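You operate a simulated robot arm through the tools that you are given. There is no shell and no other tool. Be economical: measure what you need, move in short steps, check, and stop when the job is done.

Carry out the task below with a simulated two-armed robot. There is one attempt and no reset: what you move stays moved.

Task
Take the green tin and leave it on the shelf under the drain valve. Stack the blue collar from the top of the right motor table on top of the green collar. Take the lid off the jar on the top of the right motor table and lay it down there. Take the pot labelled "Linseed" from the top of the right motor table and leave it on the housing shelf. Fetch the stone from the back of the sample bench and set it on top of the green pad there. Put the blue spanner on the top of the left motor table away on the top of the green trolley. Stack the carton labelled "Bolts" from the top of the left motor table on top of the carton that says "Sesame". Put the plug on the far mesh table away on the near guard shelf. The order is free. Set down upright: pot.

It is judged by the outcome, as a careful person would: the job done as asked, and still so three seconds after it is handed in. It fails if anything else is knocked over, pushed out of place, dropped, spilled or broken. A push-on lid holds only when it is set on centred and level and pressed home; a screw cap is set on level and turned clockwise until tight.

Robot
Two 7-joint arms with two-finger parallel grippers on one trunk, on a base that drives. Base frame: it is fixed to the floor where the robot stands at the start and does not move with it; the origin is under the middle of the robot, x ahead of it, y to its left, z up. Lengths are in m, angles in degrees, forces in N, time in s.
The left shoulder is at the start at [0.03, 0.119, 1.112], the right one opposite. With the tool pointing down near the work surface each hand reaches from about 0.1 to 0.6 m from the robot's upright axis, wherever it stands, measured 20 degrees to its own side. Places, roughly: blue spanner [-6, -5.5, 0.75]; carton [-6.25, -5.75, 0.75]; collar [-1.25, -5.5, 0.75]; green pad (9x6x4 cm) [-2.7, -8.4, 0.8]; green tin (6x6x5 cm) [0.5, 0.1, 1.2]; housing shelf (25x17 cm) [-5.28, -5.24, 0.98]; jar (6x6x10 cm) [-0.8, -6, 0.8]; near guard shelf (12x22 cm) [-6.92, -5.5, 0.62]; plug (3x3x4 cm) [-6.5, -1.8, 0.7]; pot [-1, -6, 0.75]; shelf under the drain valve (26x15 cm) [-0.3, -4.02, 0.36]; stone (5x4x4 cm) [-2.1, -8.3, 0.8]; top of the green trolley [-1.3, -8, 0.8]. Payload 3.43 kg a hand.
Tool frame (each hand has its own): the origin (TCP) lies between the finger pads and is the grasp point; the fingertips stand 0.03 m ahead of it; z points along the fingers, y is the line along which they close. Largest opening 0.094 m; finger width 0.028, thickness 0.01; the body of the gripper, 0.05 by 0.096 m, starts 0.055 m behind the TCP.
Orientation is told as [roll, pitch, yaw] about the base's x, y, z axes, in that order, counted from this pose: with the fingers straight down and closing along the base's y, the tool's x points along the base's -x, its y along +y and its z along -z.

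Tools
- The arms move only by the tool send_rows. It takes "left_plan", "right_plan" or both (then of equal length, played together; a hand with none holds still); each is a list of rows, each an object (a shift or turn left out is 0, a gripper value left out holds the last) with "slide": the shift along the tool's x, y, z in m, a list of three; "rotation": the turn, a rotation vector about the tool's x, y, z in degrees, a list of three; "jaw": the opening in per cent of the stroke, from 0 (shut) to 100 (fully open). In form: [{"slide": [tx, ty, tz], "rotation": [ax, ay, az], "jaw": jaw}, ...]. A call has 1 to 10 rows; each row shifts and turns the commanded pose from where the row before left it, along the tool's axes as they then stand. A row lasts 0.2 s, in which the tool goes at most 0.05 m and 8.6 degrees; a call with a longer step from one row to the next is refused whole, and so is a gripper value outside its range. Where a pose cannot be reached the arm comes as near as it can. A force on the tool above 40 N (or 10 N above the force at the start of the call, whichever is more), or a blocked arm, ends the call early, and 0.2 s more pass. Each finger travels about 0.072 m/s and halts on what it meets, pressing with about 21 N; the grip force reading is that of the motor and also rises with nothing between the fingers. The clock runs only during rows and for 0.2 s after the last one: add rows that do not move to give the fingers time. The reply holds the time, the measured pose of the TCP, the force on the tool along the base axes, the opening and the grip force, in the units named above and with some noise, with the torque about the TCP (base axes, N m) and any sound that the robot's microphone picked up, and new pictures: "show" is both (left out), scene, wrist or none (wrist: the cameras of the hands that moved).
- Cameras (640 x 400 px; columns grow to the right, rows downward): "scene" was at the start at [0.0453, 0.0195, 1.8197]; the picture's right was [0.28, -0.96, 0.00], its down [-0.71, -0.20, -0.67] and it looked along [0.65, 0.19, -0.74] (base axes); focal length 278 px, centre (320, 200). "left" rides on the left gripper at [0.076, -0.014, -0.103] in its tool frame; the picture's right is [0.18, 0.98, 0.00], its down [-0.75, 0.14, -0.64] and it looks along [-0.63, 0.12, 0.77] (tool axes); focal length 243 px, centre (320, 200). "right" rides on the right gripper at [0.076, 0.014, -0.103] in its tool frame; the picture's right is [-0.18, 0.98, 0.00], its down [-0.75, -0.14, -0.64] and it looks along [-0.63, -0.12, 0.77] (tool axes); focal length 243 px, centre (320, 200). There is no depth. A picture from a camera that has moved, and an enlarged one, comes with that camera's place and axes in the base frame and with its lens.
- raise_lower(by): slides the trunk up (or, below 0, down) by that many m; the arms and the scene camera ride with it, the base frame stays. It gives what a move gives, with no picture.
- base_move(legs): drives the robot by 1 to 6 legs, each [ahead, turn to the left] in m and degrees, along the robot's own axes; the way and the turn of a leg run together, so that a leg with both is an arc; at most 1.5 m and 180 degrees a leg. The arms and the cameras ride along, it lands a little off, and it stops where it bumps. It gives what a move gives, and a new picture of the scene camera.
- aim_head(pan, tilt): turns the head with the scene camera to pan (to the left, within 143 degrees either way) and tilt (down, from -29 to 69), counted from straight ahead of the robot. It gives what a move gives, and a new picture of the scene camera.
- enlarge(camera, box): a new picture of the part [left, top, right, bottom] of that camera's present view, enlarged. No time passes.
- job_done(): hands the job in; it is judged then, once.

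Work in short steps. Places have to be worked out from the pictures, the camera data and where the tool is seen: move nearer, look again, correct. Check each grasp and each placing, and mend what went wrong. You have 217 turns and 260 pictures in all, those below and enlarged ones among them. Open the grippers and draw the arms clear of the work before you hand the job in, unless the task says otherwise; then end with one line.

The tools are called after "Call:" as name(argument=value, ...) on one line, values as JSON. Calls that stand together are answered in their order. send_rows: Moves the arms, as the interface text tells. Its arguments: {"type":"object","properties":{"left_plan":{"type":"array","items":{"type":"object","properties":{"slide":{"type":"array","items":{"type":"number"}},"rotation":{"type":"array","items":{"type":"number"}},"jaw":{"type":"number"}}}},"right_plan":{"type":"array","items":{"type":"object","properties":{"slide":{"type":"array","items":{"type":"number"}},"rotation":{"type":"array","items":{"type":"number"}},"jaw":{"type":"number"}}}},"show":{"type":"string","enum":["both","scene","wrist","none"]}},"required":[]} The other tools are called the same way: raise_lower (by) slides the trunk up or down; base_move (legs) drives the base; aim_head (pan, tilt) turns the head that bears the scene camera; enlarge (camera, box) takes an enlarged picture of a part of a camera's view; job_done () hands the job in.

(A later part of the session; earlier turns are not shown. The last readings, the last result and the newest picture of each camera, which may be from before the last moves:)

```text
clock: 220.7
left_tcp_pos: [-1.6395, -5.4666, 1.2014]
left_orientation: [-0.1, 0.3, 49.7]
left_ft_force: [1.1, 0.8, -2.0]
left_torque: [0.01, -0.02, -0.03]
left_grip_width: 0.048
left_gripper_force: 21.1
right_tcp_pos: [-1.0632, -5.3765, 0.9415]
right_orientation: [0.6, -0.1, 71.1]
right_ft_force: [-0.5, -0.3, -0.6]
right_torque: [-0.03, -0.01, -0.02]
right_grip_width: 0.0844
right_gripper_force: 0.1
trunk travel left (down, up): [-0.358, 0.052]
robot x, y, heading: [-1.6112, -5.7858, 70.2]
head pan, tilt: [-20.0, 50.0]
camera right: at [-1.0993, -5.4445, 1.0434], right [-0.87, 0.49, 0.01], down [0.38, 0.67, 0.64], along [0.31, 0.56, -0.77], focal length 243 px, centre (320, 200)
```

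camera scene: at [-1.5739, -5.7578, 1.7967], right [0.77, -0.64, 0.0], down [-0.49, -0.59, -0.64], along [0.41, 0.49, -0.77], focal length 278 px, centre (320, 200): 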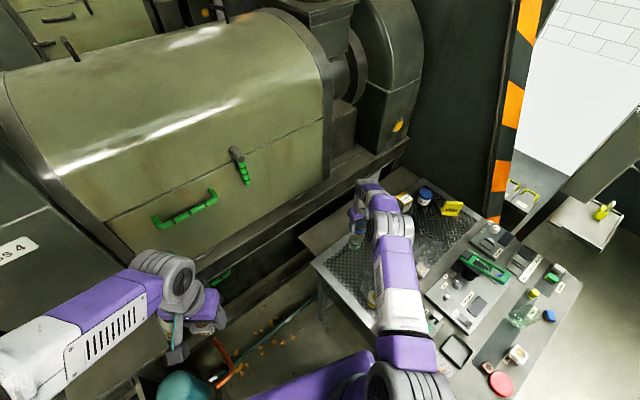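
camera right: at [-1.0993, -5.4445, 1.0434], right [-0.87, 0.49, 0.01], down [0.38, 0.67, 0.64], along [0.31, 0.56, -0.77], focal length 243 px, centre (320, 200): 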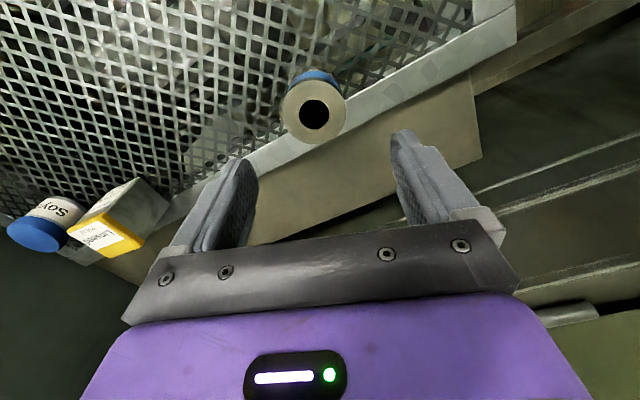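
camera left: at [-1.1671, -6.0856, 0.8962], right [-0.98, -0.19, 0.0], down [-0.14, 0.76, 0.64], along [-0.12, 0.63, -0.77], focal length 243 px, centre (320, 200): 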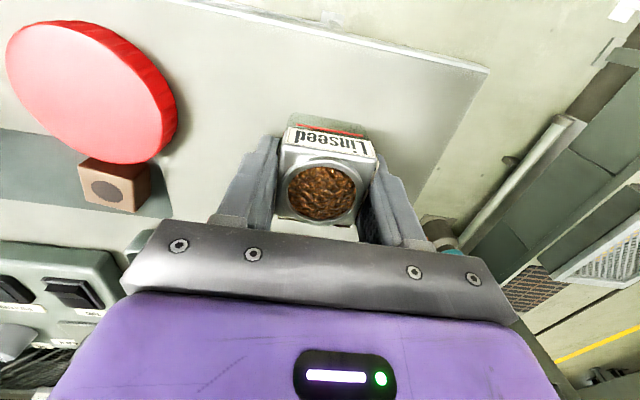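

The blue collar sits squarely on the green one. Now retreat: raise the right hand, back off, tuck the left arm, and reverse out.

Call:
send_rows(right_plan=[{"slide": [0.01, 0.01, -0.045]}, {"slide": [0.01, 0.01, -0.045]}, {"slide": [0.01, 0.01, -0.045]}, {"slide": [0.01, 0.01, -0.045]}, {"slide": [0.01, 0.01, -0.045]}, {"slide": [0.03, 0.01, -0.035]}, {"slide": [0.04, 0, -0.02]}, {"slide": [0.045, 0, 0]}], show="scene")

Call:
base_move(legs=[[0, 25], [-0.25, 0]])

Call:
send_rows(left_plan=[{"slide": [-0.0353, -0.02, 0]}, {"slide": [-0.0353, -0.02, 0]}, {"slide": [-0.0353, -0.02, 0]}, {"slide": [-0.0353, -0.02, 0]}, {"slide": [-0.0353, -0.02, 0]}, {"slide": [-0.0353, -0.02, 0]}], show="none")

Call:
base_move(legs=[[-1.1, 0]])

```text
clock: 222.5
left_tcp_pos: [-1.6388, -5.4674, 1.2015]
left_orientation: [0.0, 0.3, 49.8]
left_ft_force: [0.3, -0.6, -1.9]
left_torque: [0.04, -0.03, -0.01]
left_grip_width: 0.0479
left_gripper_force: 21.1
right_tcp_pos: [-1.1722, -5.5159, 1.2213]
right_orientation: [0.5, -0.1, 71.2]
right_ft_force: [-0.5, 0.1, -0.1]
right_torque: [0.05, -0.02, -0.02]
right_grip_width: 0.0847
right_gripper_force: 0.1
trunk travel left (down, up): [-0.358, 0.052]
robot x, y, heading: [-1.6138, -5.787, 70.2]
head pan, tilt: [-20.0, 50.0]
camera scene: at [-1.5739, -5.7599, 1.7967], right [0.77, -0.64, 0.0], down [-0.49, -0.59, -0.64], along [0.41, 0.49, -0.77], focal length 278 px, centre (320, 200)
```

scene: 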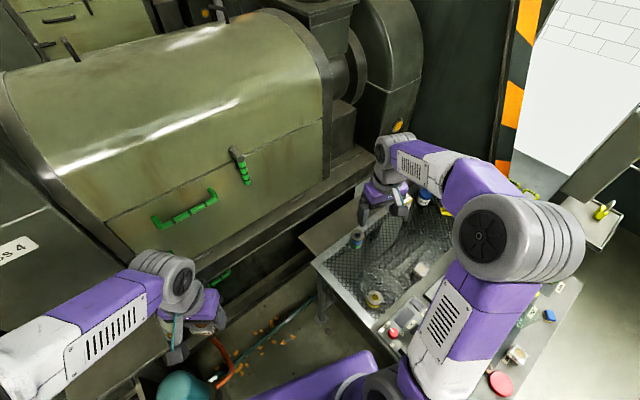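

```text
clock: 225.6
left_tcp_pos: [-1.7477, -5.7553, 1.201]
left_orientation: [0.0, 0.4, 74.5]
left_ft_force: [0.2, 0.4, -1.9]
left_torque: [-0.01, -0.01, 0.0]
left_grip_width: 0.0481
left_gripper_force: 20.5
right_tcp_pos: [-1.3054, -5.601, 1.2205]
right_orientation: [0.6, 0.1, 96.2]
right_ft_force: [0.2, 0.1, 0.4]
right_torque: [-0.01, 0.01, 0.02]
right_grip_width: 0.0848
right_gripper_force: 0.0
trunk travel left (down, up): [-0.358, 0.052]
robot x, y, heading: [-1.5941, -6.0332, 95.0]
head pan, tilt: [-20.0, 50.0]
camera scene: at [-1.5681, -5.9926, 1.7966], right [0.97, -0.26, 0.0], down [-0.2, -0.74, -0.64], along [0.17, 0.62, -0.77], focal length 278 px, centre (320, 200)
```

scene: 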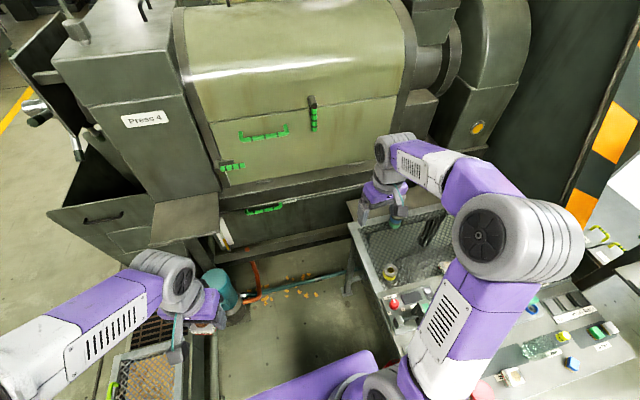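

```text
clock: 227.0
left_tcp_pos: [-1.5762, -5.5819, 1.1989]
left_orientation: [0.0, 0.4, 74.7]
left_ft_force: [0.4, -0.3, -1.4]
left_torque: [-0.03, 0.0, -0.02]
left_grip_width: 0.0482
left_gripper_force: 21.6
right_tcp_pos: [-1.3033, -5.6005, 1.2195]
right_orientation: [0.7, 0.0, 96.2]
right_ft_force: [0.3, -0.5, -1.2]
right_torque: [-0.01, 0.01, -0.01]
right_grip_width: 0.0848
right_gripper_force: 0.0
trunk travel left (down, up): [-0.358, 0.052]
robot x, y, heading: [-1.5923, -6.0353, 95.1]
head pan, tilt: [-20.0, 50.0]
```

```text
clock: 232.6
left_tcp_pos: [-1.4817, -6.6804, 1.1998]
left_orientation: [0.0, 0.4, 74.4]
left_ft_force: [0.6, 0.8, -1.6]
left_torque: [0.01, -0.02, -0.01]
left_grip_width: 0.048
left_gripper_force: 20.7
right_tcp_pos: [-1.2089, -6.6998, 1.2212]
right_orientation: [0.6, 0.0, 96.0]
right_ft_force: [0.0, -0.1, -1.3]
right_torque: [-0.01, 0.02, 0.01]
right_grip_width: 0.0845
right_gripper_force: 0.1
trunk travel left (down, up): [-0.358, 0.052]
robot x, y, heading: [-1.4917, -7.1285, 94.7]
head pan, tilt: [-20.0, 50.0]
camera scene: at [-1.4732, -7.0893, 1.7966], right [0.97, -0.26, 0.0], down [-0.2, -0.74, -0.64], along [0.17, 0.62, -0.77], focal length 278 px, centre (320, 200)
```

scene: 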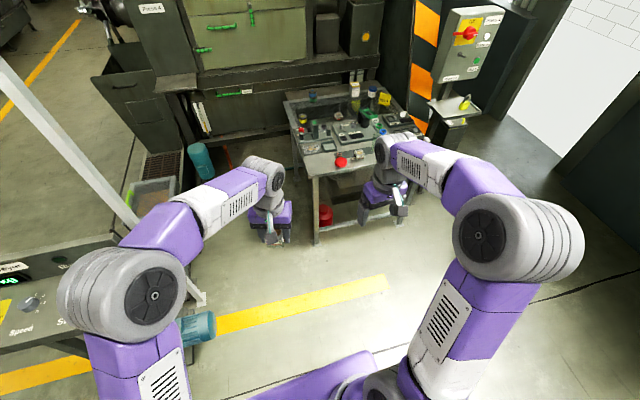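

Out of the gap. Looking toward the sample bench (behind left).

Call:
aim_head(pan=135, tilt=30)

```text
clock: 235.0
left_tcp_pos: [-1.4811, -6.6814, 1.1999]
left_orientation: [-0.1, 0.5, 74.4]
left_ft_force: [-0.7, 0.1, -1.5]
left_torque: [-0.02, -0.02, -0.03]
left_grip_width: 0.0482
left_gripper_force: 21.5
right_tcp_pos: [-1.2077, -6.6998, 1.2208]
right_orientation: [0.6, 0.0, 96.0]
right_ft_force: [-0.3, 0.3, -0.4]
right_torque: [-0.01, 0.02, -0.02]
right_grip_width: 0.0847
right_gripper_force: 0.1
trunk travel left (down, up): [-0.358, 0.052]
robot x, y, heading: [-1.4953, -7.1325, 94.8]
head pan, tilt: [135.0, 30.0]
camera scene: at [-1.5517, -7.2326, 1.8262], right [-0.76, 0.65, 0.0], down [0.32, 0.38, -0.87], along [-0.56, -0.66, -0.5], focal length 278 px, centre (320, 200)
```

scene: 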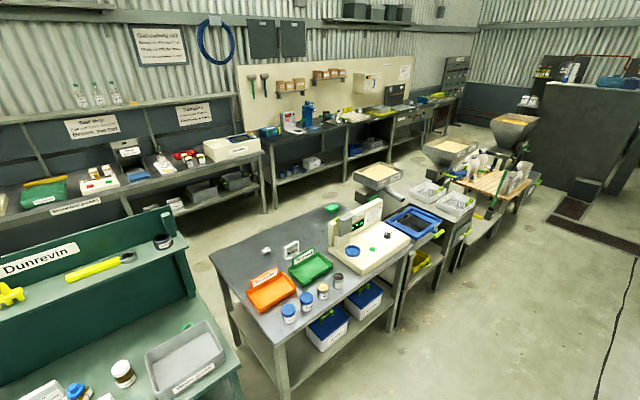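

I'll go around the trolley's east side into the aisle behind the sample bench (its back edge y≈−8.48, wall bench y≈−9.5).

Call:
base_move(legs=[[0, -94.8], [1.1, 0], [0, -90], [1.5, 0], [0.33, 0], [0, -90]])

Call:
aim_head(pan=0, tilt=30)

```text
clock: 261.2
left_tcp_pos: [-0.8756, -8.9108, 1.1994]
left_orientation: [-0.1, 0.4, 158.4]
left_ft_force: [-0.6, 0.2, -2.0]
left_torque: [0.02, -0.02, 0.02]
left_grip_width: 0.0481
left_gripper_force: 20.8
right_tcp_pos: [-0.8308, -8.642, 1.2211]
right_orientation: [0.5, 0.0, 179.9]
right_ft_force: [0.1, -0.3, 0.5]
right_torque: [0.03, -0.02, -0.01]
right_grip_width: 0.0844
right_gripper_force: 0.1
trunk travel left (down, up): [-0.358, 0.052]
robot x, y, heading: [-0.428, -8.9739, 178.9]
head pan, tilt: [135.0, 30.0]
camera scene: at [-0.3369, -9.0402, 1.8262], right [-0.72, -0.69, 0.0], down [-0.35, 0.36, -0.87], along [0.6, -0.62, -0.5], focal length 278 px, centre (320, 200)
```

scene: 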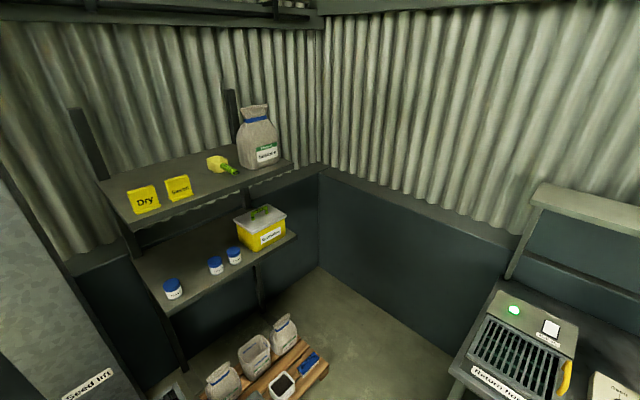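

```text
clock: 263.3
left_tcp_pos: [-0.8754, -8.9109, 1.1994]
left_orientation: [-0.1, 0.4, 158.5]
left_ft_force: [0.0, 1.1, -1.3]
left_torque: [0.0, 0.02, 0.02]
left_grip_width: 0.048
left_gripper_force: 21.4
right_tcp_pos: [-0.8302, -8.6414, 1.2196]
right_orientation: [0.8, 0.0, 180.1]
right_ft_force: [-0.3, 0.4, 0.5]
right_torque: [0.02, -0.01, -0.01]
right_grip_width: 0.0845
right_gripper_force: 0.0
trunk travel left (down, up): [-0.358, 0.052]
robot x, y, heading: [-0.4275, -8.9714, 179.4]
head pan, tilt: [0.0, 30.0]
camera scene: at [-0.4901, -8.9733, 1.8261], right [0.02, 1.0, 0.0], down [0.5, -0.01, -0.87], along [-0.87, 0.02, -0.5], focal length 278 px, centre (320, 200)
```

scene: 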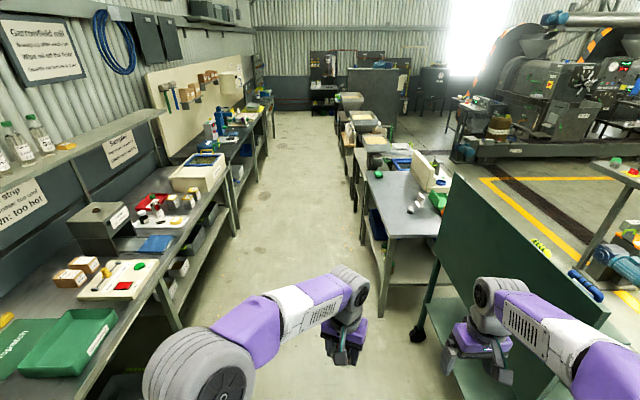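

The aisle is clear. I'll drive west slightly away from the trolley's board, then turn to face the bench.

Call:
base_move(legs=[[0, 3], [1.2, 0], [0, -2.5], [0.82, 0], [0, -90]])

Call:
aim_head(pan=0, tilt=50)

```text
clock: 278.1
left_tcp_pos: [-2.3946, -8.5435, 1.1997]
left_orientation: [0.0, 0.4, 68.5]
left_ft_force: [-0.6, -0.1, -1.0]
left_torque: [0.03, 0.02, 0.0]
left_grip_width: 0.0483
left_gripper_force: 21.0
right_tcp_pos: [-2.1272, -8.5902, 1.2206]
right_orientation: [0.6, -0.1, 89.9]
right_ft_force: [-0.2, 0.6, -0.5]
right_torque: [0.0, 0.03, -0.02]
right_grip_width: 0.0846
right_gripper_force: 0.0
trunk travel left (down, up): [-0.358, 0.052]
robot x, y, heading: [-2.4567, -8.9927, 88.8]
head pan, tilt: [0.0, 30.0]
camera scene: at [-2.456, -8.9329, 1.8261], right [1.0, -0.02, 0.0], down [-0.01, -0.5, -0.87], along [0.02, 0.87, -0.5], focal length 278 px, centre (320, 200)
```

scene: 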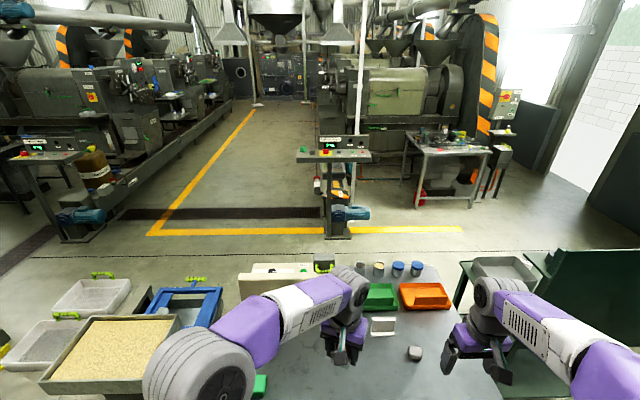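

```text
clock: 278.9
left_tcp_pos: [-2.3952, -8.543, 1.2006]
left_orientation: [-0.1, 0.4, 68.4]
left_ft_force: [-0.1, 0.2, -1.6]
left_torque: [0.03, 0.02, 0.0]
left_grip_width: 0.0482
left_gripper_force: 20.7
right_tcp_pos: [-2.1261, -8.5904, 1.2208]
right_orientation: [0.6, 0.1, 89.9]
right_ft_force: [0.9, -0.3, -0.2]
right_torque: [0.01, 0.01, 0.05]
right_grip_width: 0.0845
right_gripper_force: 0.1
trunk travel left (down, up): [-0.358, 0.052]
robot x, y, heading: [-2.4532, -8.9954, 88.6]
head pan, tilt: [0.0, 50.0]
camera scene: at [-2.4564, -8.9463, 1.7967], right [1.0, -0.02, 0.0], down [-0.02, -0.77, -0.64], along [0.01, 0.64, -0.77], focal length 278 px, centre (320, 200)
```

scene: 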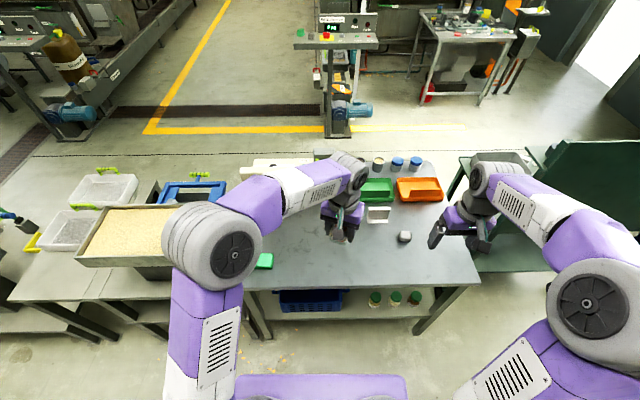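

Stone ≈(-2.098,-8.335), pad ≈(-2.66,-8.447). I'll move forward 0.15, swing the left hand (pot) out left, and bring the right hand above the stone.

Call:
base_move(legs=[[0.15, 0]])

Call:
send_rows(left_plan=[{"slide": [0.034, 0.034, 0]}, {"slide": [0.034, 0.034, 0]}, {"slide": [0.034, 0.034, 0]}, {"slide": [0.034, 0.034, 0]}, {"slide": [0.034, 0.034, 0]}, {"slide": [0.034, 0.034, 0]}, {"slide": [0.034, 0.034, 0]}, {"slide": [0.034, 0.034, 0]}, {"slide": [0.034, 0.034, 0]}, {"slide": [0.034, 0.034, 0]}], right_plan=[{"slide": [-0.0105, -0.0028, 0.029]}, {"slide": [-0.0105, -0.0028, 0.029]}, {"slide": [-0.0105, -0.0028, 0.029]}, {"slide": [-0.0105, -0.0028, 0.029]}, {"slide": [-0.0105, -0.0028, 0.029]}, {"slide": [-0.0105, -0.0028, 0.029]}, {"slide": [-0.0105, -0.0028, 0.029]}, {"slide": [-0.0105, -0.0028, 0.029]}, {"slide": [-0.0105, -0.0028, 0.029]}, {"slide": [-0.0105, -0.0028, 0.029]}], show="both")

```text
clock: 280.3
left_tcp_pos: [-2.3918, -8.3964, 1.1998]
left_orientation: [0.1, 0.3, 68.3]
left_ft_force: [0.1, 0.2, -1.5]
left_torque: [-0.03, -0.04, 0.02]
left_grip_width: 0.0481
left_gripper_force: 21.3
right_tcp_pos: [-2.1219, -8.4435, 1.2209]
right_orientation: [0.6, 0.1, 89.9]
right_ft_force: [-0.3, 0.0, -0.6]
right_torque: [-0.01, -0.02, -0.04]
right_grip_width: 0.0844
right_gripper_force: 0.0
trunk travel left (down, up): [-0.358, 0.052]
robot x, y, heading: [-2.4553, -8.8411, 88.8]
head pan, tilt: [0.0, 50.0]
camera scene: at [-2.4533, -8.7985, 1.7967], right [1.0, -0.02, 0.0], down [-0.02, -0.77, -0.64], along [0.01, 0.64, -0.77], focal length 278 px, centre (320, 200)
```

scene: 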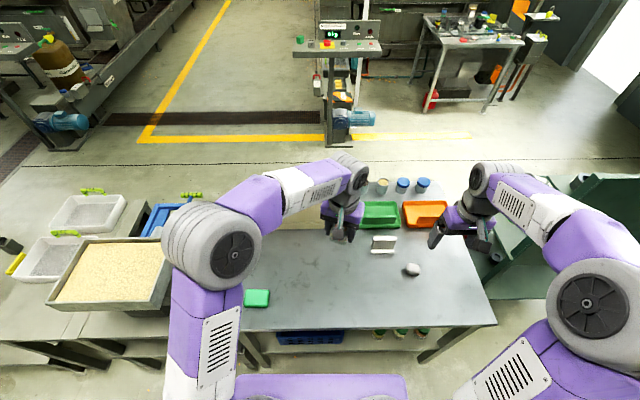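

```text
clock: 282.5
left_tcp_pos: [-2.8343, -8.5891, 1.2017]
left_orientation: [0.0, 0.2, 68.4]
left_ft_force: [-0.8, 0.8, -1.9]
left_torque: [0.01, 0.0, -0.02]
left_grip_width: 0.048
left_gripper_force: 21.2
right_tcp_pos: [-2.0983, -8.3376, 0.931]
right_orientation: [0.5, -0.1, 90.0]
right_ft_force: [-1.0, 0.0, 0.5]
right_torque: [-0.02, 0.0, -0.04]
right_grip_width: 0.0847
right_gripper_force: 0.1
trunk travel left (down, up): [-0.358, 0.052]
robot x, y, heading: [-2.4554, -8.8411, 89.0]
head pan, tilt: [0.0, 50.0]
camera scene: at [-2.454, -8.7982, 1.7966], right [1.0, -0.02, 0.0], down [-0.02, -0.77, -0.64], along [0.01, 0.64, -0.77], focal length 278 px, centre (320, 200)
camera right: at [-2.1097, -8.4135, 1.0321], right [-0.98, 0.18, 0.01], down [0.15, 0.75, 0.64], along [0.11, 0.63, -0.77], focal length 243 px, centre (320, 200)
camera left: at [-2.8486, -8.6638, 1.3058], right [-0.98, 0.19, 0.0], down [0.15, 0.76, 0.64], along [0.12, 0.63, -0.77], focal length 243 px, centre (320, 200)
```

scene: 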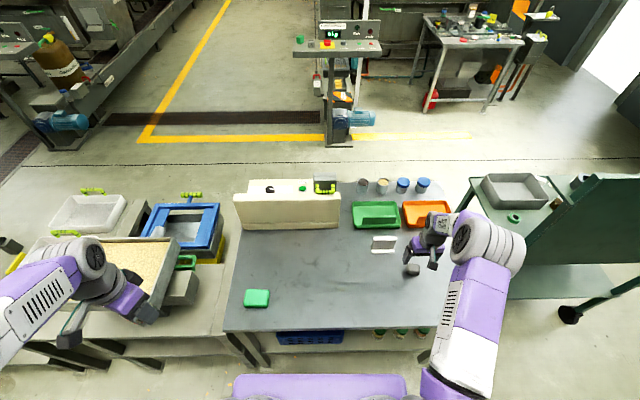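
right: 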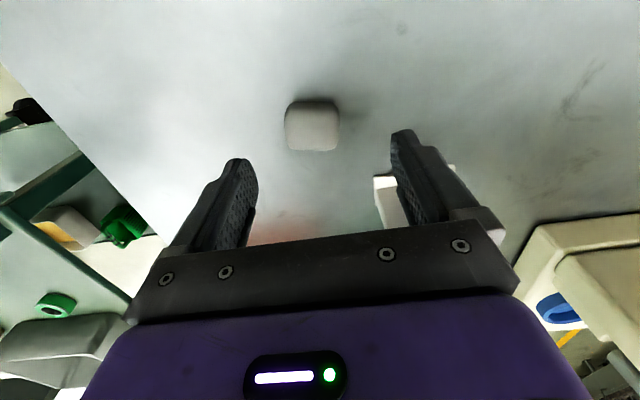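
left: 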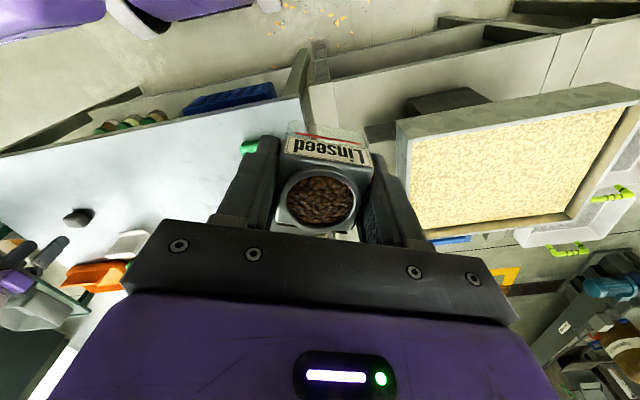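

Stone is at (-2.089,-8.33). Centring and descending carefully.

Call:
send_rows(right_plan=[{"slide": [-0.008, -0.009, 0.03]}, {"slide": [0, 0, 0.035]}, {"slide": [0, 0, 0.025]}, {}], show="wrist")

```text
clock: 283.5
left_tcp_pos: [-2.8325, -8.5874, 1.2006]
left_orientation: [0.0, 0.4, 68.4]
left_ft_force: [-0.7, -0.2, -1.3]
left_torque: [0.0, 0.02, 0.02]
left_grip_width: 0.0484
left_gripper_force: 21.0
right_tcp_pos: [-2.0903, -8.3292, 0.8408]
right_orientation: [0.6, -0.1, 89.9]
right_ft_force: [0.2, 0.3, -0.3]
right_torque: [-0.05, 0.0, 0.01]
right_grip_width: 0.0845
right_gripper_force: 0.1
trunk travel left (down, up): [-0.358, 0.052]
robot x, y, heading: [-2.4524, -8.8425, 88.7]
head pan, tilt: [0.0, 50.0]
camera right: at [-2.1013, -8.4053, 0.9421], right [-0.98, 0.19, 0.01], down [0.15, 0.75, 0.64], along [0.11, 0.63, -0.77], focal length 243 px, centre (320, 200)
```

right: 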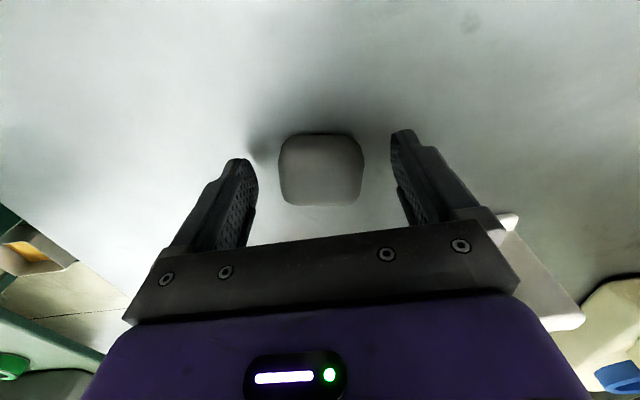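

Aligned. Down ~14 mm and close.

Call:
send_rows(right_plan=[{"slide": [0, 0, 0.007]}, {"slide": [0, 0, 0.007]}, {"jaw": 20}, {"jaw": 20}, {"jaw": 20}, {"jaw": 20}], show="wrist")

```text
clock: 284.9
left_tcp_pos: [-2.8336, -8.5891, 1.2021]
left_orientation: [0.0, 0.3, 68.4]
left_ft_force: [0.1, 0.5, -2.3]
left_torque: [0.01, 0.0, 0.01]
left_grip_width: 0.0481
left_gripper_force: 21.3
right_tcp_pos: [-2.0893, -8.3288, 0.8303]
right_orientation: [0.4, -0.5, 89.8]
right_ft_force: [17.4, -0.6, 29.4]
right_torque: [-0.44, -1.51, 0.25]
right_grip_width: 0.0543
right_gripper_force: 20.6
trunk travel left (down, up): [-0.358, 0.052]
robot x, y, heading: [-2.4541, -8.8395, 88.7]
head pan, tilt: [0.0, 50.0]
camera right: at [-2.1, -8.4056, 0.9312], right [-0.98, 0.19, 0.01], down [0.15, 0.75, 0.65], along [0.12, 0.64, -0.76], focal length 243 px, centre (320, 200)
```

right: 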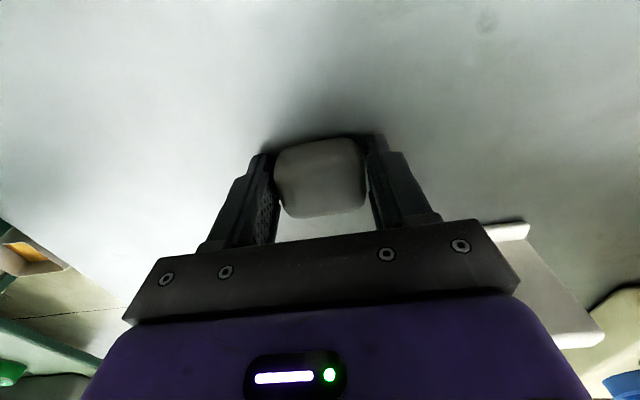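

Gripped (5.4 cm); table is at z≈0.80. Lifting and moving toward the pad.

Call:
send_rows(right_plan=[{"slide": [0, 0, -0.03]}, {"slide": [0, 0, -0.045]}, {"slide": [0, 0, -0.045]}, {"slide": [0.009, 0.044, 0]}, {"slide": [0.009, 0.044, 0]}, {"slide": [0.009, 0.044, 0]}, {"slide": [0.009, 0.044, 0]}, {"slide": [0.009, 0.044, 0]}, {"slide": [0.009, 0.044, 0]}, {"slide": [0.009, 0.044, 0]}], show="none")

Call:
send_rows(right_plan=[{"slide": [0.009, 0.044, 0]}, {"slide": [0.009, 0.044, 0]}, {"slide": [0.009, 0.044, 0]}, {"slide": [0.009, 0.044, 0]}, {"slide": [0.009, 0.044, 0]}, {"slide": [0.009, 0.042, 0]}, {}], show="both")

```text
clock: 287.1
left_tcp_pos: [-2.8361, -8.5872, 1.2011]
left_orientation: [0.0, 0.3, 68.4]
left_ft_force: [0.0, 0.0, -1.3]
left_torque: [0.01, 0.0, -0.02]
left_grip_width: 0.0481
left_gripper_force: 21.1
right_tcp_pos: [-2.3986, -8.3943, 0.9503]
right_orientation: [0.5, 0.1, 90.0]
right_ft_force: [-1.0, 0.1, -1.7]
right_torque: [0.02, -0.02, 0.02]
right_grip_width: 0.0539
right_gripper_force: 21.3
trunk travel left (down, up): [-0.358, 0.052]
robot x, y, heading: [-2.4558, -8.8436, 88.7]
head pan, tilt: [0.0, 50.0]
```

```text
clock: 288.7
left_tcp_pos: [-2.8321, -8.5878, 1.202]
left_orientation: [0.0, 0.3, 68.5]
left_ft_force: [-0.3, 0.4, -1.1]
left_torque: [0.0, 0.02, 0.01]
left_grip_width: 0.0481
left_gripper_force: 21.0
right_tcp_pos: [-2.6609, -8.4473, 0.953]
right_orientation: [0.6, 0.1, 89.9]
right_ft_force: [-0.4, 0.5, -2.3]
right_torque: [0.02, 0.02, -0.01]
right_grip_width: 0.0541
right_gripper_force: 21.2
trunk travel left (down, up): [-0.358, 0.052]
robot x, y, heading: [-2.4534, -8.8426, 88.9]
head pan, tilt: [0.0, 50.0]
camera scene: at [-2.4524, -8.798, 1.7966], right [1.0, -0.02, 0.0], down [-0.02, -0.77, -0.64], along [0.01, 0.64, -0.77], focal length 278 px, centre (320, 200)
camera right: at [-2.6717, -8.5225, 1.0534], right [-0.98, 0.19, 0.01], down [0.15, 0.75, 0.64], along [0.11, 0.63, -0.77], focal length 243 px, centre (320, 200)
```

scene: 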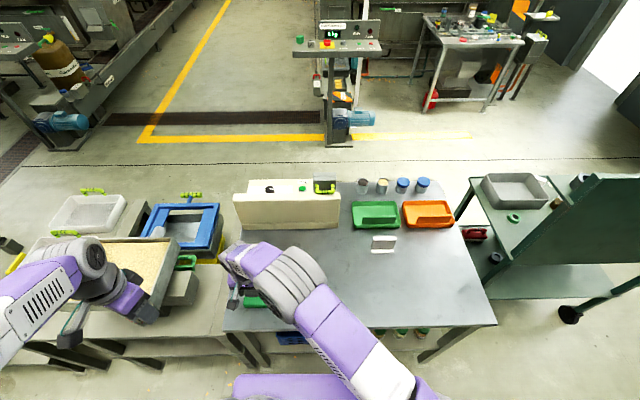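
right: 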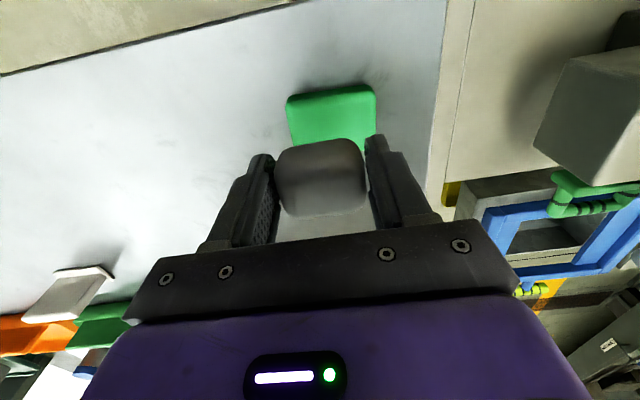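

Pad centre ≈(-2.67,-8.433). Shifting onto it and lowering.

Call:
send_rows(right_plan=[{"slide": [-0.014, 0.009, 0.02]}, {"slide": [0, 0, 0.03]}, {"slide": [0, 0, 0.02]}, {"slide": [0, 0, 0.005]}, {"slide": [0, 0, 0.004]}], show="wrist")

```text
clock: 289.9
left_tcp_pos: [-2.8327, -8.5867, 1.2015]
left_orientation: [0.0, 0.4, 68.4]
left_ft_force: [0.8, -1.2, -1.1]
left_torque: [-0.02, -0.01, 0.03]
left_grip_width: 0.0482
left_gripper_force: 20.6
right_tcp_pos: [-2.6692, -8.4334, 0.8732]
right_orientation: [0.6, 0.0, 89.9]
right_ft_force: [-0.6, 0.8, -1.1]
right_torque: [-0.01, 0.02, -0.05]
right_grip_width: 0.0543
right_gripper_force: 20.8
trunk travel left (down, up): [-0.358, 0.052]
robot x, y, heading: [-2.4549, -8.8437, 88.9]
head pan, tilt: [0.0, 50.0]
camera right: at [-2.6809, -8.5091, 0.975], right [-0.98, 0.18, 0.01], down [0.15, 0.75, 0.64], along [0.11, 0.63, -0.77], focal length 243 px, centre (320, 200)
```

right: 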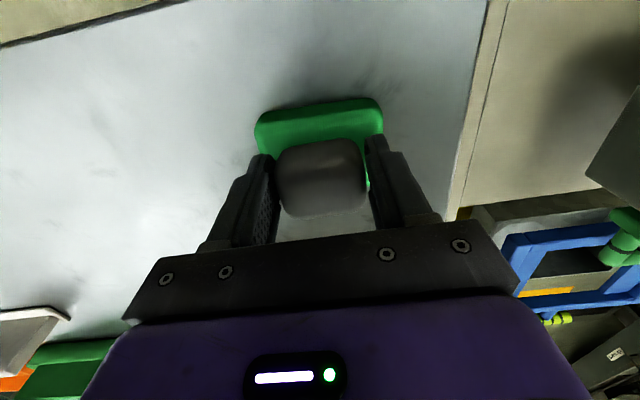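

Lateral alignment is good. Lowering in fine steps to contact.

Call:
send_rows(right_plan=[{"slide": [-0.005, 0, 0.005]}, {"slide": [0, 0, 0.005]}, {"slide": [0, 0, 0.004]}, {"slide": [0, 0, 0.003]}], show="none")

```text
clock: 290.9
left_tcp_pos: [-2.8314, -8.5904, 1.2037]
left_orientation: [0.1, 0.2, 68.3]
left_ft_force: [0.2, 0.0, -0.6]
left_torque: [-0.03, 0.0, 0.0]
left_grip_width: 0.0479
left_gripper_force: 21.1
right_tcp_pos: [-2.6695, -8.4284, 0.8617]
right_orientation: [0.8, -0.4, 89.8]
right_ft_force: [7.8, -5.1, 39.2]
right_torque: [-0.28, -1.21, -0.07]
right_grip_width: 0.0542
right_gripper_force: 20.6
trunk travel left (down, up): [-0.358, 0.052]
robot x, y, heading: [-2.4519, -8.842, 88.8]
head pan, tilt: [0.0, 50.0]
```

Firm contact; easing 4 mm, releasing and lifting.

Call:
send_rows(right_plan=[{"slide": [0, 0, -0.004]}, {"slide": [0, 0, -0.002], "jaw": 80}, {"jaw": 90}, {"jaw": 90}, {"slide": [0, 0, -0.03]}, {"slide": [0, 0, -0.045]}, {"slide": [0, 0, -0.045]}], show="wrist")

```text
clock: 292.5
left_tcp_pos: [-2.8327, -8.5878, 1.2012]
left_orientation: [0.0, 0.4, 68.4]
left_ft_force: [0.1, -0.8, -1.6]
left_torque: [-0.01, 0.04, 0.0]
left_grip_width: 0.0484
left_gripper_force: 21.2
right_tcp_pos: [-2.665, -8.4289, 0.9819]
right_orientation: [0.5, 0.0, 89.9]
right_ft_force: [0.2, -0.6, 0.1]
right_torque: [-0.01, 0.03, -0.03]
right_grip_width: 0.0846
right_gripper_force: 0.1
trunk travel left (down, up): [-0.358, 0.052]
robot x, y, heading: [-2.4497, -8.849, 88.9]
head pan, tilt: [0.0, 50.0]
camera right: at [-2.6777, -8.505, 1.0838], right [-0.98, 0.18, 0.01], down [0.15, 0.75, 0.64], along [0.11, 0.63, -0.77], focal length 243 px, centre (320, 200)
```

right: 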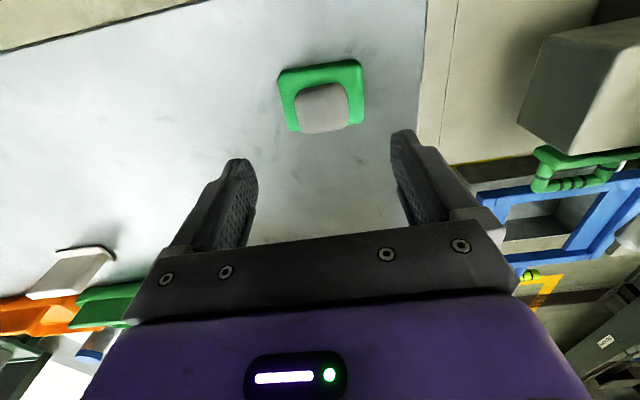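

The stone rests well on the pad. I'll raise the right hand and look west along the aisle for a route to the left motor table.

Call:
send_rows(right_plan=[{"slide": [0.02, -0.02, -0.04]}, {"slide": [0.02, -0.04, -0.02]}, {"slide": [0.02, -0.04, -0.02]}, {"slide": [0, -0.04, -0.03]}, {"slide": [0, -0.04, -0.03]}, {"slide": [0, -0.04, -0.03]}, {"slide": [0, -0.04, -0.03]}, {"slide": [0, -0.04, -0.02]}, {"slide": [0, -0.04, 0]}, {"slide": [0, -0.04, 0]}], show="none")

Call:
aim_head(pan=75, tilt=15)

```text
clock: 294.7
left_tcp_pos: [-2.833, -8.5892, 1.2022]
left_orientation: [0.0, 0.4, 68.4]
left_ft_force: [0.1, 0.0, -1.6]
left_torque: [0.0, -0.02, 0.0]
left_grip_width: 0.0481
left_gripper_force: 20.4
right_tcp_pos: [-2.2849, -8.4896, 1.1988]
right_orientation: [0.5, 0.1, 90.0]
right_ft_force: [-0.6, 0.6, -0.6]
right_torque: [0.03, -0.01, 0.0]
right_grip_width: 0.0847
right_gripper_force: 0.0
trunk travel left (down, up): [-0.358, 0.052]
robot x, y, heading: [-2.4561, -8.8446, 88.9]
head pan, tilt: [0.0, 50.0]
```

```text
clock: 296.1
left_tcp_pos: [-2.8335, -8.588, 1.2014]
left_orientation: [0.0, 0.3, 68.4]
left_ft_force: [-0.4, -0.1, -1.6]
left_torque: [0.01, 0.02, -0.01]
left_grip_width: 0.0484
left_gripper_force: 21.4
right_tcp_pos: [-2.2866, -8.4894, 1.1992]
right_orientation: [0.6, 0.0, 89.9]
right_ft_force: [0.0, -0.7, 1.7]
right_torque: [0.0, 0.01, -0.01]
right_grip_width: 0.0844
right_gripper_force: 0.0
trunk travel left (down, up): [-0.358, 0.052]
robot x, y, heading: [-2.4522, -8.8395, 88.8]
head pan, tilt: [75.0, 15.0]
camera scene: at [-2.5447, -8.8494, 1.8503], right [0.28, 0.96, 0.0], down [0.25, -0.07, -0.97], along [-0.93, 0.27, -0.26], focal length 278 px, centre (320, 200)
```

scene: 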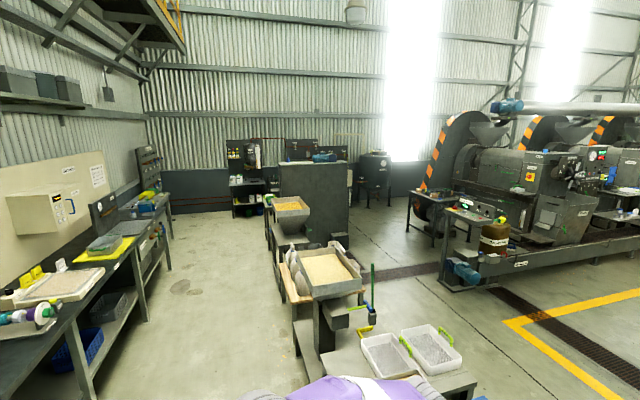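

I'll enlarge the region of the left motor table.

Call:
enlarge(camera="scene", box=[340, 110, 540, 300])

```text
2.11 times, centred on (440, 205) of scene
camera zoom: at [-2.5447, -8.8494, 1.8503], right [0.28, 0.96, 0.0], down [0.25, -0.07, -0.97], along [-0.93, 0.27, -0.26], focal length 586 px, centre (67, 190)
```

zoom: 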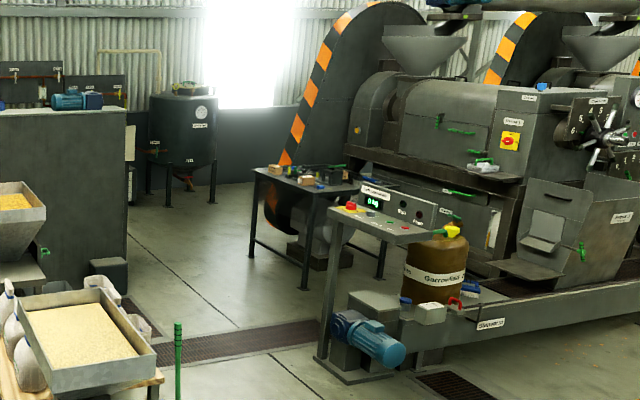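

The left motor table and press shelf are visible. I'll tuck the left arm, back off, and return around the trolley.

Call:
base_move(legs=[[-0.17, 0]])

Call:
send_rows(left_plan=[{"slide": [-0.034, -0.034, 0]}, {"slide": [-0.034, -0.034, 0]}, {"slide": [-0.034, -0.034, 0]}, {"slide": [-0.034, -0.034, 0]}, {"slide": [-0.034, -0.034, 0]}, {"slide": [-0.034, -0.034, 0]}, {"slide": [-0.034, -0.034, 0]}, {"slide": [-0.034, -0.034, 0]}, {"slide": [-0.034, -0.03, 0]}], right_plan=[{"slide": [0, -0.012, 0]}, {"slide": [0, -0.012, 0]}, {"slide": [0, -0.012, 0]}, {"slide": [0, -0.012, 0]}, {"slide": [0, -0.012, 0]}, {"slide": [0, -0.012, 0]}, {"slide": [0, -0.012, 0]}, {"slide": [0, -0.012, 0]}, {"slide": [0, -0.012, 0]}], show="none")

Call:
base_move(legs=[[0, -89.5], [1.2, 0], [0.85, 0], [0, 90], [1.5, 0], [0.3, 0]])

```text
clock: 297.6
left_tcp_pos: [-2.8361, -8.7567, 1.2011]
left_orientation: [-0.1, 0.5, 68.4]
left_ft_force: [-0.1, 0.4, -1.6]
left_torque: [0.01, 0.01, -0.01]
left_grip_width: 0.0481
left_gripper_force: 21.2
right_tcp_pos: [-2.2902, -8.6594, 1.1973]
right_orientation: [0.6, 0.1, 89.9]
right_ft_force: [0.1, 0.2, -1.0]
right_torque: [-0.01, -0.01, 0.01]
right_grip_width: 0.0843
right_gripper_force: 0.0
trunk travel left (down, up): [-0.358, 0.052]
robot x, y, heading: [-2.4561, -9.0173, 88.9]
head pan, tilt: [75.0, 15.0]
camera scene: at [-2.5483, -9.0193, 1.8503], right [0.28, 0.96, 0.0], down [0.25, -0.07, -0.97], along [-0.93, 0.27, -0.26], focal length 278 px, centre (320, 200)
```

scene: 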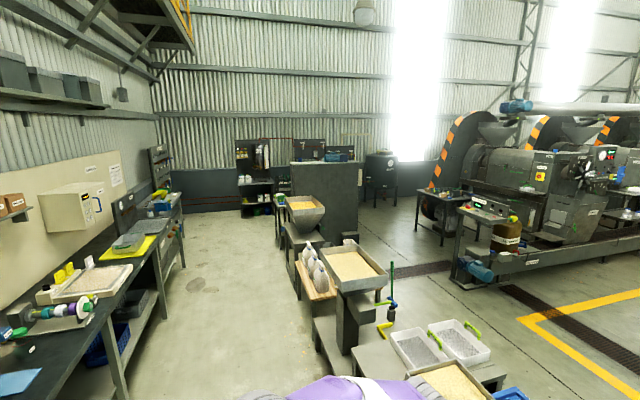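

```text
clock: 299.6
left_tcp_pos: [-2.4408, -8.5835, 1.2004]
left_orientation: [0.1, 0.4, 68.3]
left_ft_force: [0.6, 0.4, -1.3]
left_torque: [0.01, 0.01, -0.03]
left_grip_width: 0.0483
left_gripper_force: 20.5
right_tcp_pos: [-2.1802, -8.6584, 1.1955]
right_orientation: [0.6, 0.0, 89.9]
right_ft_force: [-0.7, 0.2, -0.2]
right_torque: [-0.03, 0.02, -0.02]
right_grip_width: 0.0847
right_gripper_force: 0.1
trunk travel left (down, up): [-0.358, 0.052]
robot x, y, heading: [-2.4572, -9.0115, 89.0]
head pan, tilt: [75.0, 15.0]
```

```text
clock: 326.1
left_tcp_pos: [-0.4223, -6.7744, 1.2004]
left_orientation: [0.0, 0.4, 70.1]
left_ft_force: [-0.4, 0.1, -0.8]
left_torque: [-0.02, -0.02, 0.04]
left_grip_width: 0.0485
left_gripper_force: 21.1
right_tcp_pos: [-0.1605, -6.8417, 1.1958]
right_orientation: [0.5, 0.0, 91.7]
right_ft_force: [0.6, -1.0, -0.4]
right_torque: [0.0, 0.03, 0.04]
right_grip_width: 0.0848
right_gripper_force: 0.1
trunk travel left (down, up): [-0.358, 0.052]
robot x, y, heading: [-0.4268, -7.2047, 90.5]
head pan, tilt: [75.0, 15.0]
camera scene: at [-0.5142, -7.2124, 1.8504], right [0.25, 0.97, 0.0], down [0.25, -0.06, -0.97], along [-0.94, 0.24, -0.26], focal length 278 px, centre (320, 200)
```

scene: 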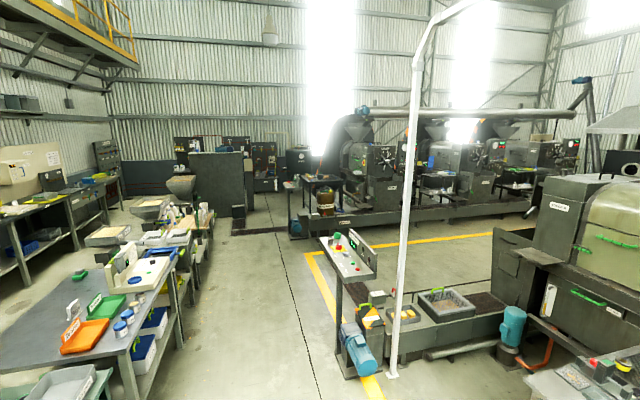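

Path west is open along y≈−7.2. Driving.

Call:
base_move(legs=[[0, 88], [1.5, 0], [1.5, 0], [0.6, 0]])

Call:
aim_head(pan=-35, tilt=20)

```text
clock: 347.2
left_tcp_pos: [-4.4442, -7.111, 1.1999]
left_orientation: [0.0, 0.4, 158.5]
left_ft_force: [0.3, -0.5, -1.0]
left_torque: [-0.01, 0.01, -0.01]
left_grip_width: 0.0484
left_gripper_force: 20.9
right_tcp_pos: [-4.3708, -6.8497, 1.197]
right_orientation: [0.6, -0.1, -179.9]
right_ft_force: [0.1, 0.8, 0.2]
right_torque: [-0.01, 0.02, 0.0]
right_grip_width: 0.0847
right_gripper_force: 0.1
trunk travel left (down, up): [-0.358, 0.052]
robot x, y, heading: [-4.0134, -7.1275, 179.0]
head pan, tilt: [75.0, 15.0]
camera scene: at [-4.0125, -7.2175, 1.8504], right [-0.96, 0.28, 0.0], down [0.07, 0.25, -0.97], along [-0.27, -0.93, -0.26], focal length 278 px, centre (320, 200)
```

scene: 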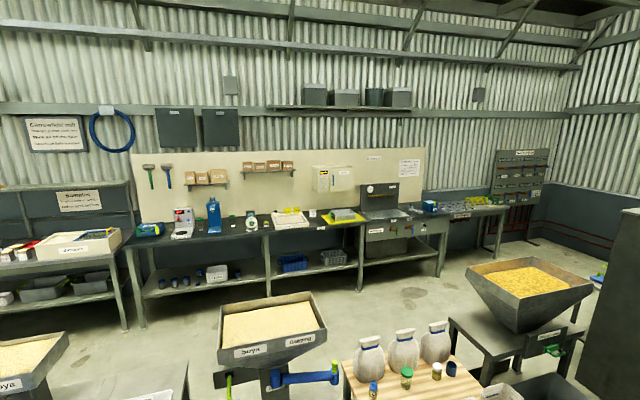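

```text
clock: 349.1
left_tcp_pos: [-4.4444, -7.1109, 1.1988]
left_orientation: [0.0, 0.5, 158.5]
left_ft_force: [0.2, 0.4, -1.8]
left_torque: [0.01, 0.02, 0.01]
left_grip_width: 0.0484
left_gripper_force: 21.3
right_tcp_pos: [-4.37, -6.8508, 1.1972]
right_orientation: [0.5, 0.0, -179.9]
right_ft_force: [0.5, 0.0, -0.2]
right_torque: [-0.01, 0.01, 0.02]
right_grip_width: 0.0845
right_gripper_force: 0.1
trunk travel left (down, up): [-0.358, 0.052]
robot x, y, heading: [-4.0152, -7.1258, 179.1]
head pan, tilt: [-35.0, 20.0]
camera scene: at [-4.0619, -7.073, 1.8422], right [0.59, 0.81, 0.0], down [0.28, -0.2, -0.94], along [-0.76, 0.55, -0.34], focal length 278 px, centre (320, 200)
```

scene: 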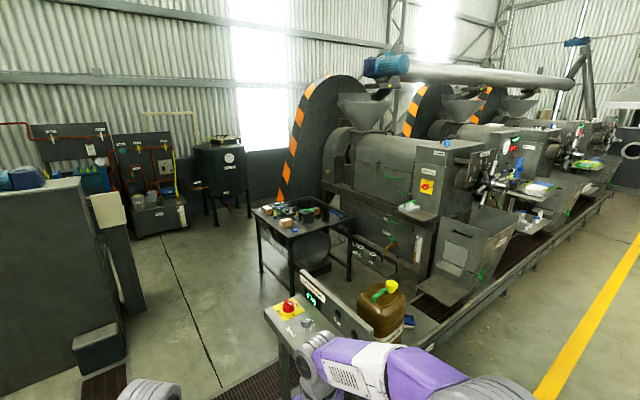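

Enlarging the left motor table and the press housing.

Call:
enlarge(camera="scene", box=[240, 180, 460, 310])

```text
2.91 times, centred on (350, 245) of scene
camera zoom: at [-4.0619, -7.073, 1.8422], right [0.59, 0.81, 0.0], down [0.28, -0.2, -0.94], along [-0.76, 0.55, -0.34], focal length 810 px, centre (233, 69)
```

zoom: 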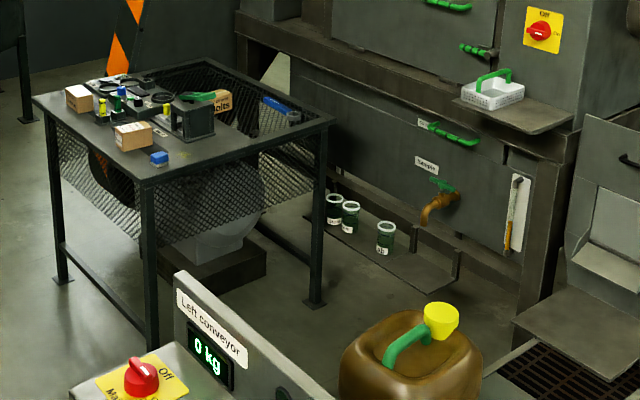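

The housing shelf (with a white basket) is at (-5.28,-5.23); spanner ≈(-6.08,-5.41), "Bolts" carton ≈(-6.21,-5.59). I'll drive into the space between this table and the console.

Call:
base_move(legs=[[1.5, 0], [0, -89], [0.75, 0]])

Call:
send_rows(left_plan=[{"slide": [0.03, 0.03, 0]}, {"slide": [0.03, 0.03, 0]}, {"slide": [0.03, 0.03, 0]}, {"slide": [0.03, 0.03, 0]}], show="none")

Call:
aim_head(pan=-10, tilt=45)

```text
clock: 364.0
left_tcp_pos: [-5.5308, -5.9133, 1.2003]
left_orientation: [0.0, 0.5, 70.8]
left_ft_force: [0.4, -0.7, -1.5]
left_torque: [-0.01, -0.01, 0.01]
left_grip_width: 0.0483
left_gripper_force: 21.2
right_tcp_pos: [-5.2673, -5.9773, 1.1956]
right_orientation: [0.6, 0.0, 92.3]
right_ft_force: [0.3, -0.4, 0.3]
right_torque: [0.02, 0.0, 0.04]
right_grip_width: 0.0844
right_gripper_force: 0.0
trunk travel left (down, up): [-0.358, 0.052]
robot x, y, heading: [-5.5323, -6.3427, 91.3]
head pan, tilt: [-35.0, 20.0]
camera scene: at [-5.4757, -6.2969, 1.8422], right [0.83, -0.56, 0.0], down [-0.19, -0.28, -0.94], along [0.52, 0.78, -0.34], focal length 278 px, centre (320, 200)
```

scene: 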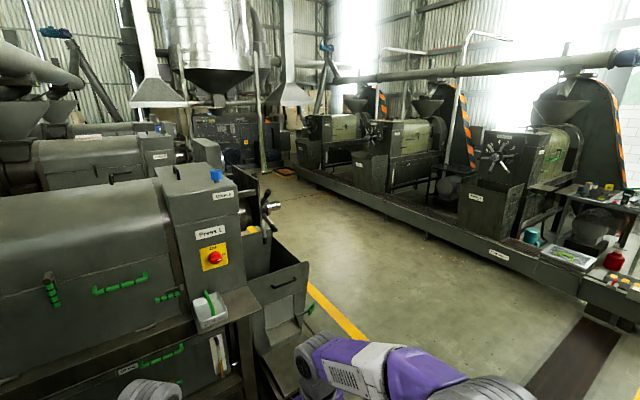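

```text
clock: 365.0
left_tcp_pos: [-5.6865, -5.9871, 1.2013]
left_orientation: [0.0, 0.3, 70.8]
left_ft_force: [-0.2, -0.3, -2.0]
left_torque: [0.04, 0.0, 0.01]
left_grip_width: 0.048
left_gripper_force: 20.2
right_tcp_pos: [-5.2686, -5.9776, 1.1967]
right_orientation: [0.4, -0.1, 92.3]
right_ft_force: [-0.1, 0.7, 0.3]
right_torque: [0.02, -0.05, -0.04]
right_grip_width: 0.0845
right_gripper_force: 0.1
trunk travel left (down, up): [-0.358, 0.052]
robot x, y, heading: [-5.5264, -6.3395, 91.1]
head pan, tilt: [-35.0, 20.0]
```

```text
clock: 365.9
left_tcp_pos: [-5.6832, -5.9858, 1.201]
left_orientation: [0.0, 0.3, 70.8]
left_ft_force: [0.0, 0.1, -0.8]
left_torque: [0.02, -0.01, 0.0]
left_grip_width: 0.0482
left_gripper_force: 21.1
right_tcp_pos: [-5.2665, -5.9768, 1.196]
right_orientation: [0.6, -0.1, 92.3]
right_ft_force: [0.6, -0.1, -0.2]
right_torque: [0.01, -0.02, 0.0]
right_grip_width: 0.0846
right_gripper_force: 0.1
trunk travel left (down, up): [-0.358, 0.052]
robot x, y, heading: [-5.5276, -6.339, 91.2]
head pan, tilt: [-10.0, 45.0]
camera scene: at [-5.5152, -6.2943, 1.8036], right [0.99, -0.15, 0.0], down [-0.11, -0.7, -0.71], along [0.11, 0.7, -0.71], focal length 278 px, centre (320, 200)
```

scene: 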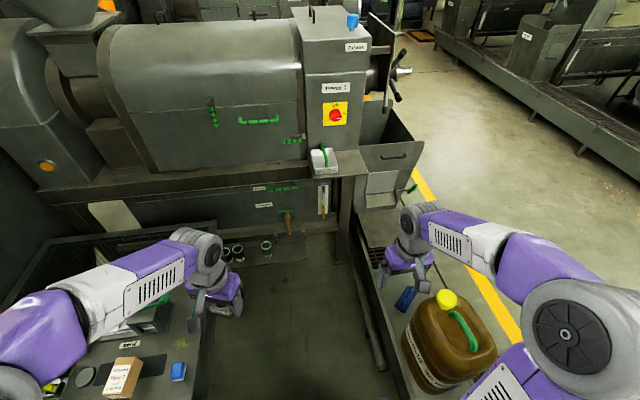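

Zooming on the housing shelf and the near cartons.

Call:
enlarge(camera="scene", box=[280, 120, 400, 210])

Call:
base_move(legs=[[0.45, 0]])

```text
4.44 times, centred on (340, 165) of scene
camera zoom: at [-5.5152, -6.2943, 1.8036], right [0.99, -0.15, 0.0], down [-0.11, -0.7, -0.71], along [0.11, 0.7, -0.71], focal length 1238 px, centre (231, 356)
```

zoom: 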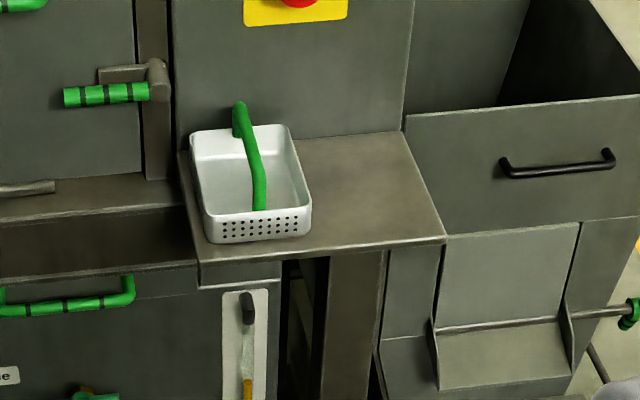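

```text
clock: 368.6
left_tcp_pos: [-5.6907, -5.5395, 1.2007]
left_orientation: [0.1, 0.4, 70.6]
left_ft_force: [0.3, 0.1, -1.5]
left_torque: [-0.03, 0.01, -0.03]
left_grip_width: 0.0484
left_gripper_force: 20.6
right_tcp_pos: [-5.2752, -5.5326, 1.1967]
right_orientation: [0.6, 0.1, 92.1]
right_ft_force: [-0.9, -0.6, 0.2]
right_torque: [0.01, 0.03, 0.02]
right_grip_width: 0.0846
right_gripper_force: 0.1
trunk travel left (down, up): [-0.358, 0.052]
robot x, y, heading: [-5.5357, -5.8917, 91.1]
head pan, tilt: [-10.0, 45.0]
camera scene: at [-5.5237, -5.8482, 1.8035], right [0.99, -0.16, 0.0], down [-0.11, -0.7, -0.71], along [0.11, 0.7, -0.71], focal length 278 px, centre (320, 200)
```

scene: 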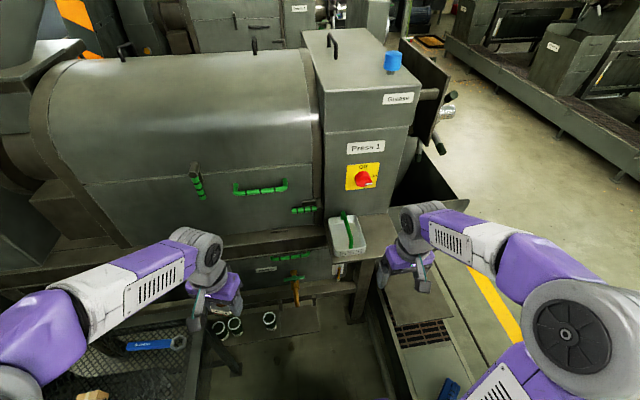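

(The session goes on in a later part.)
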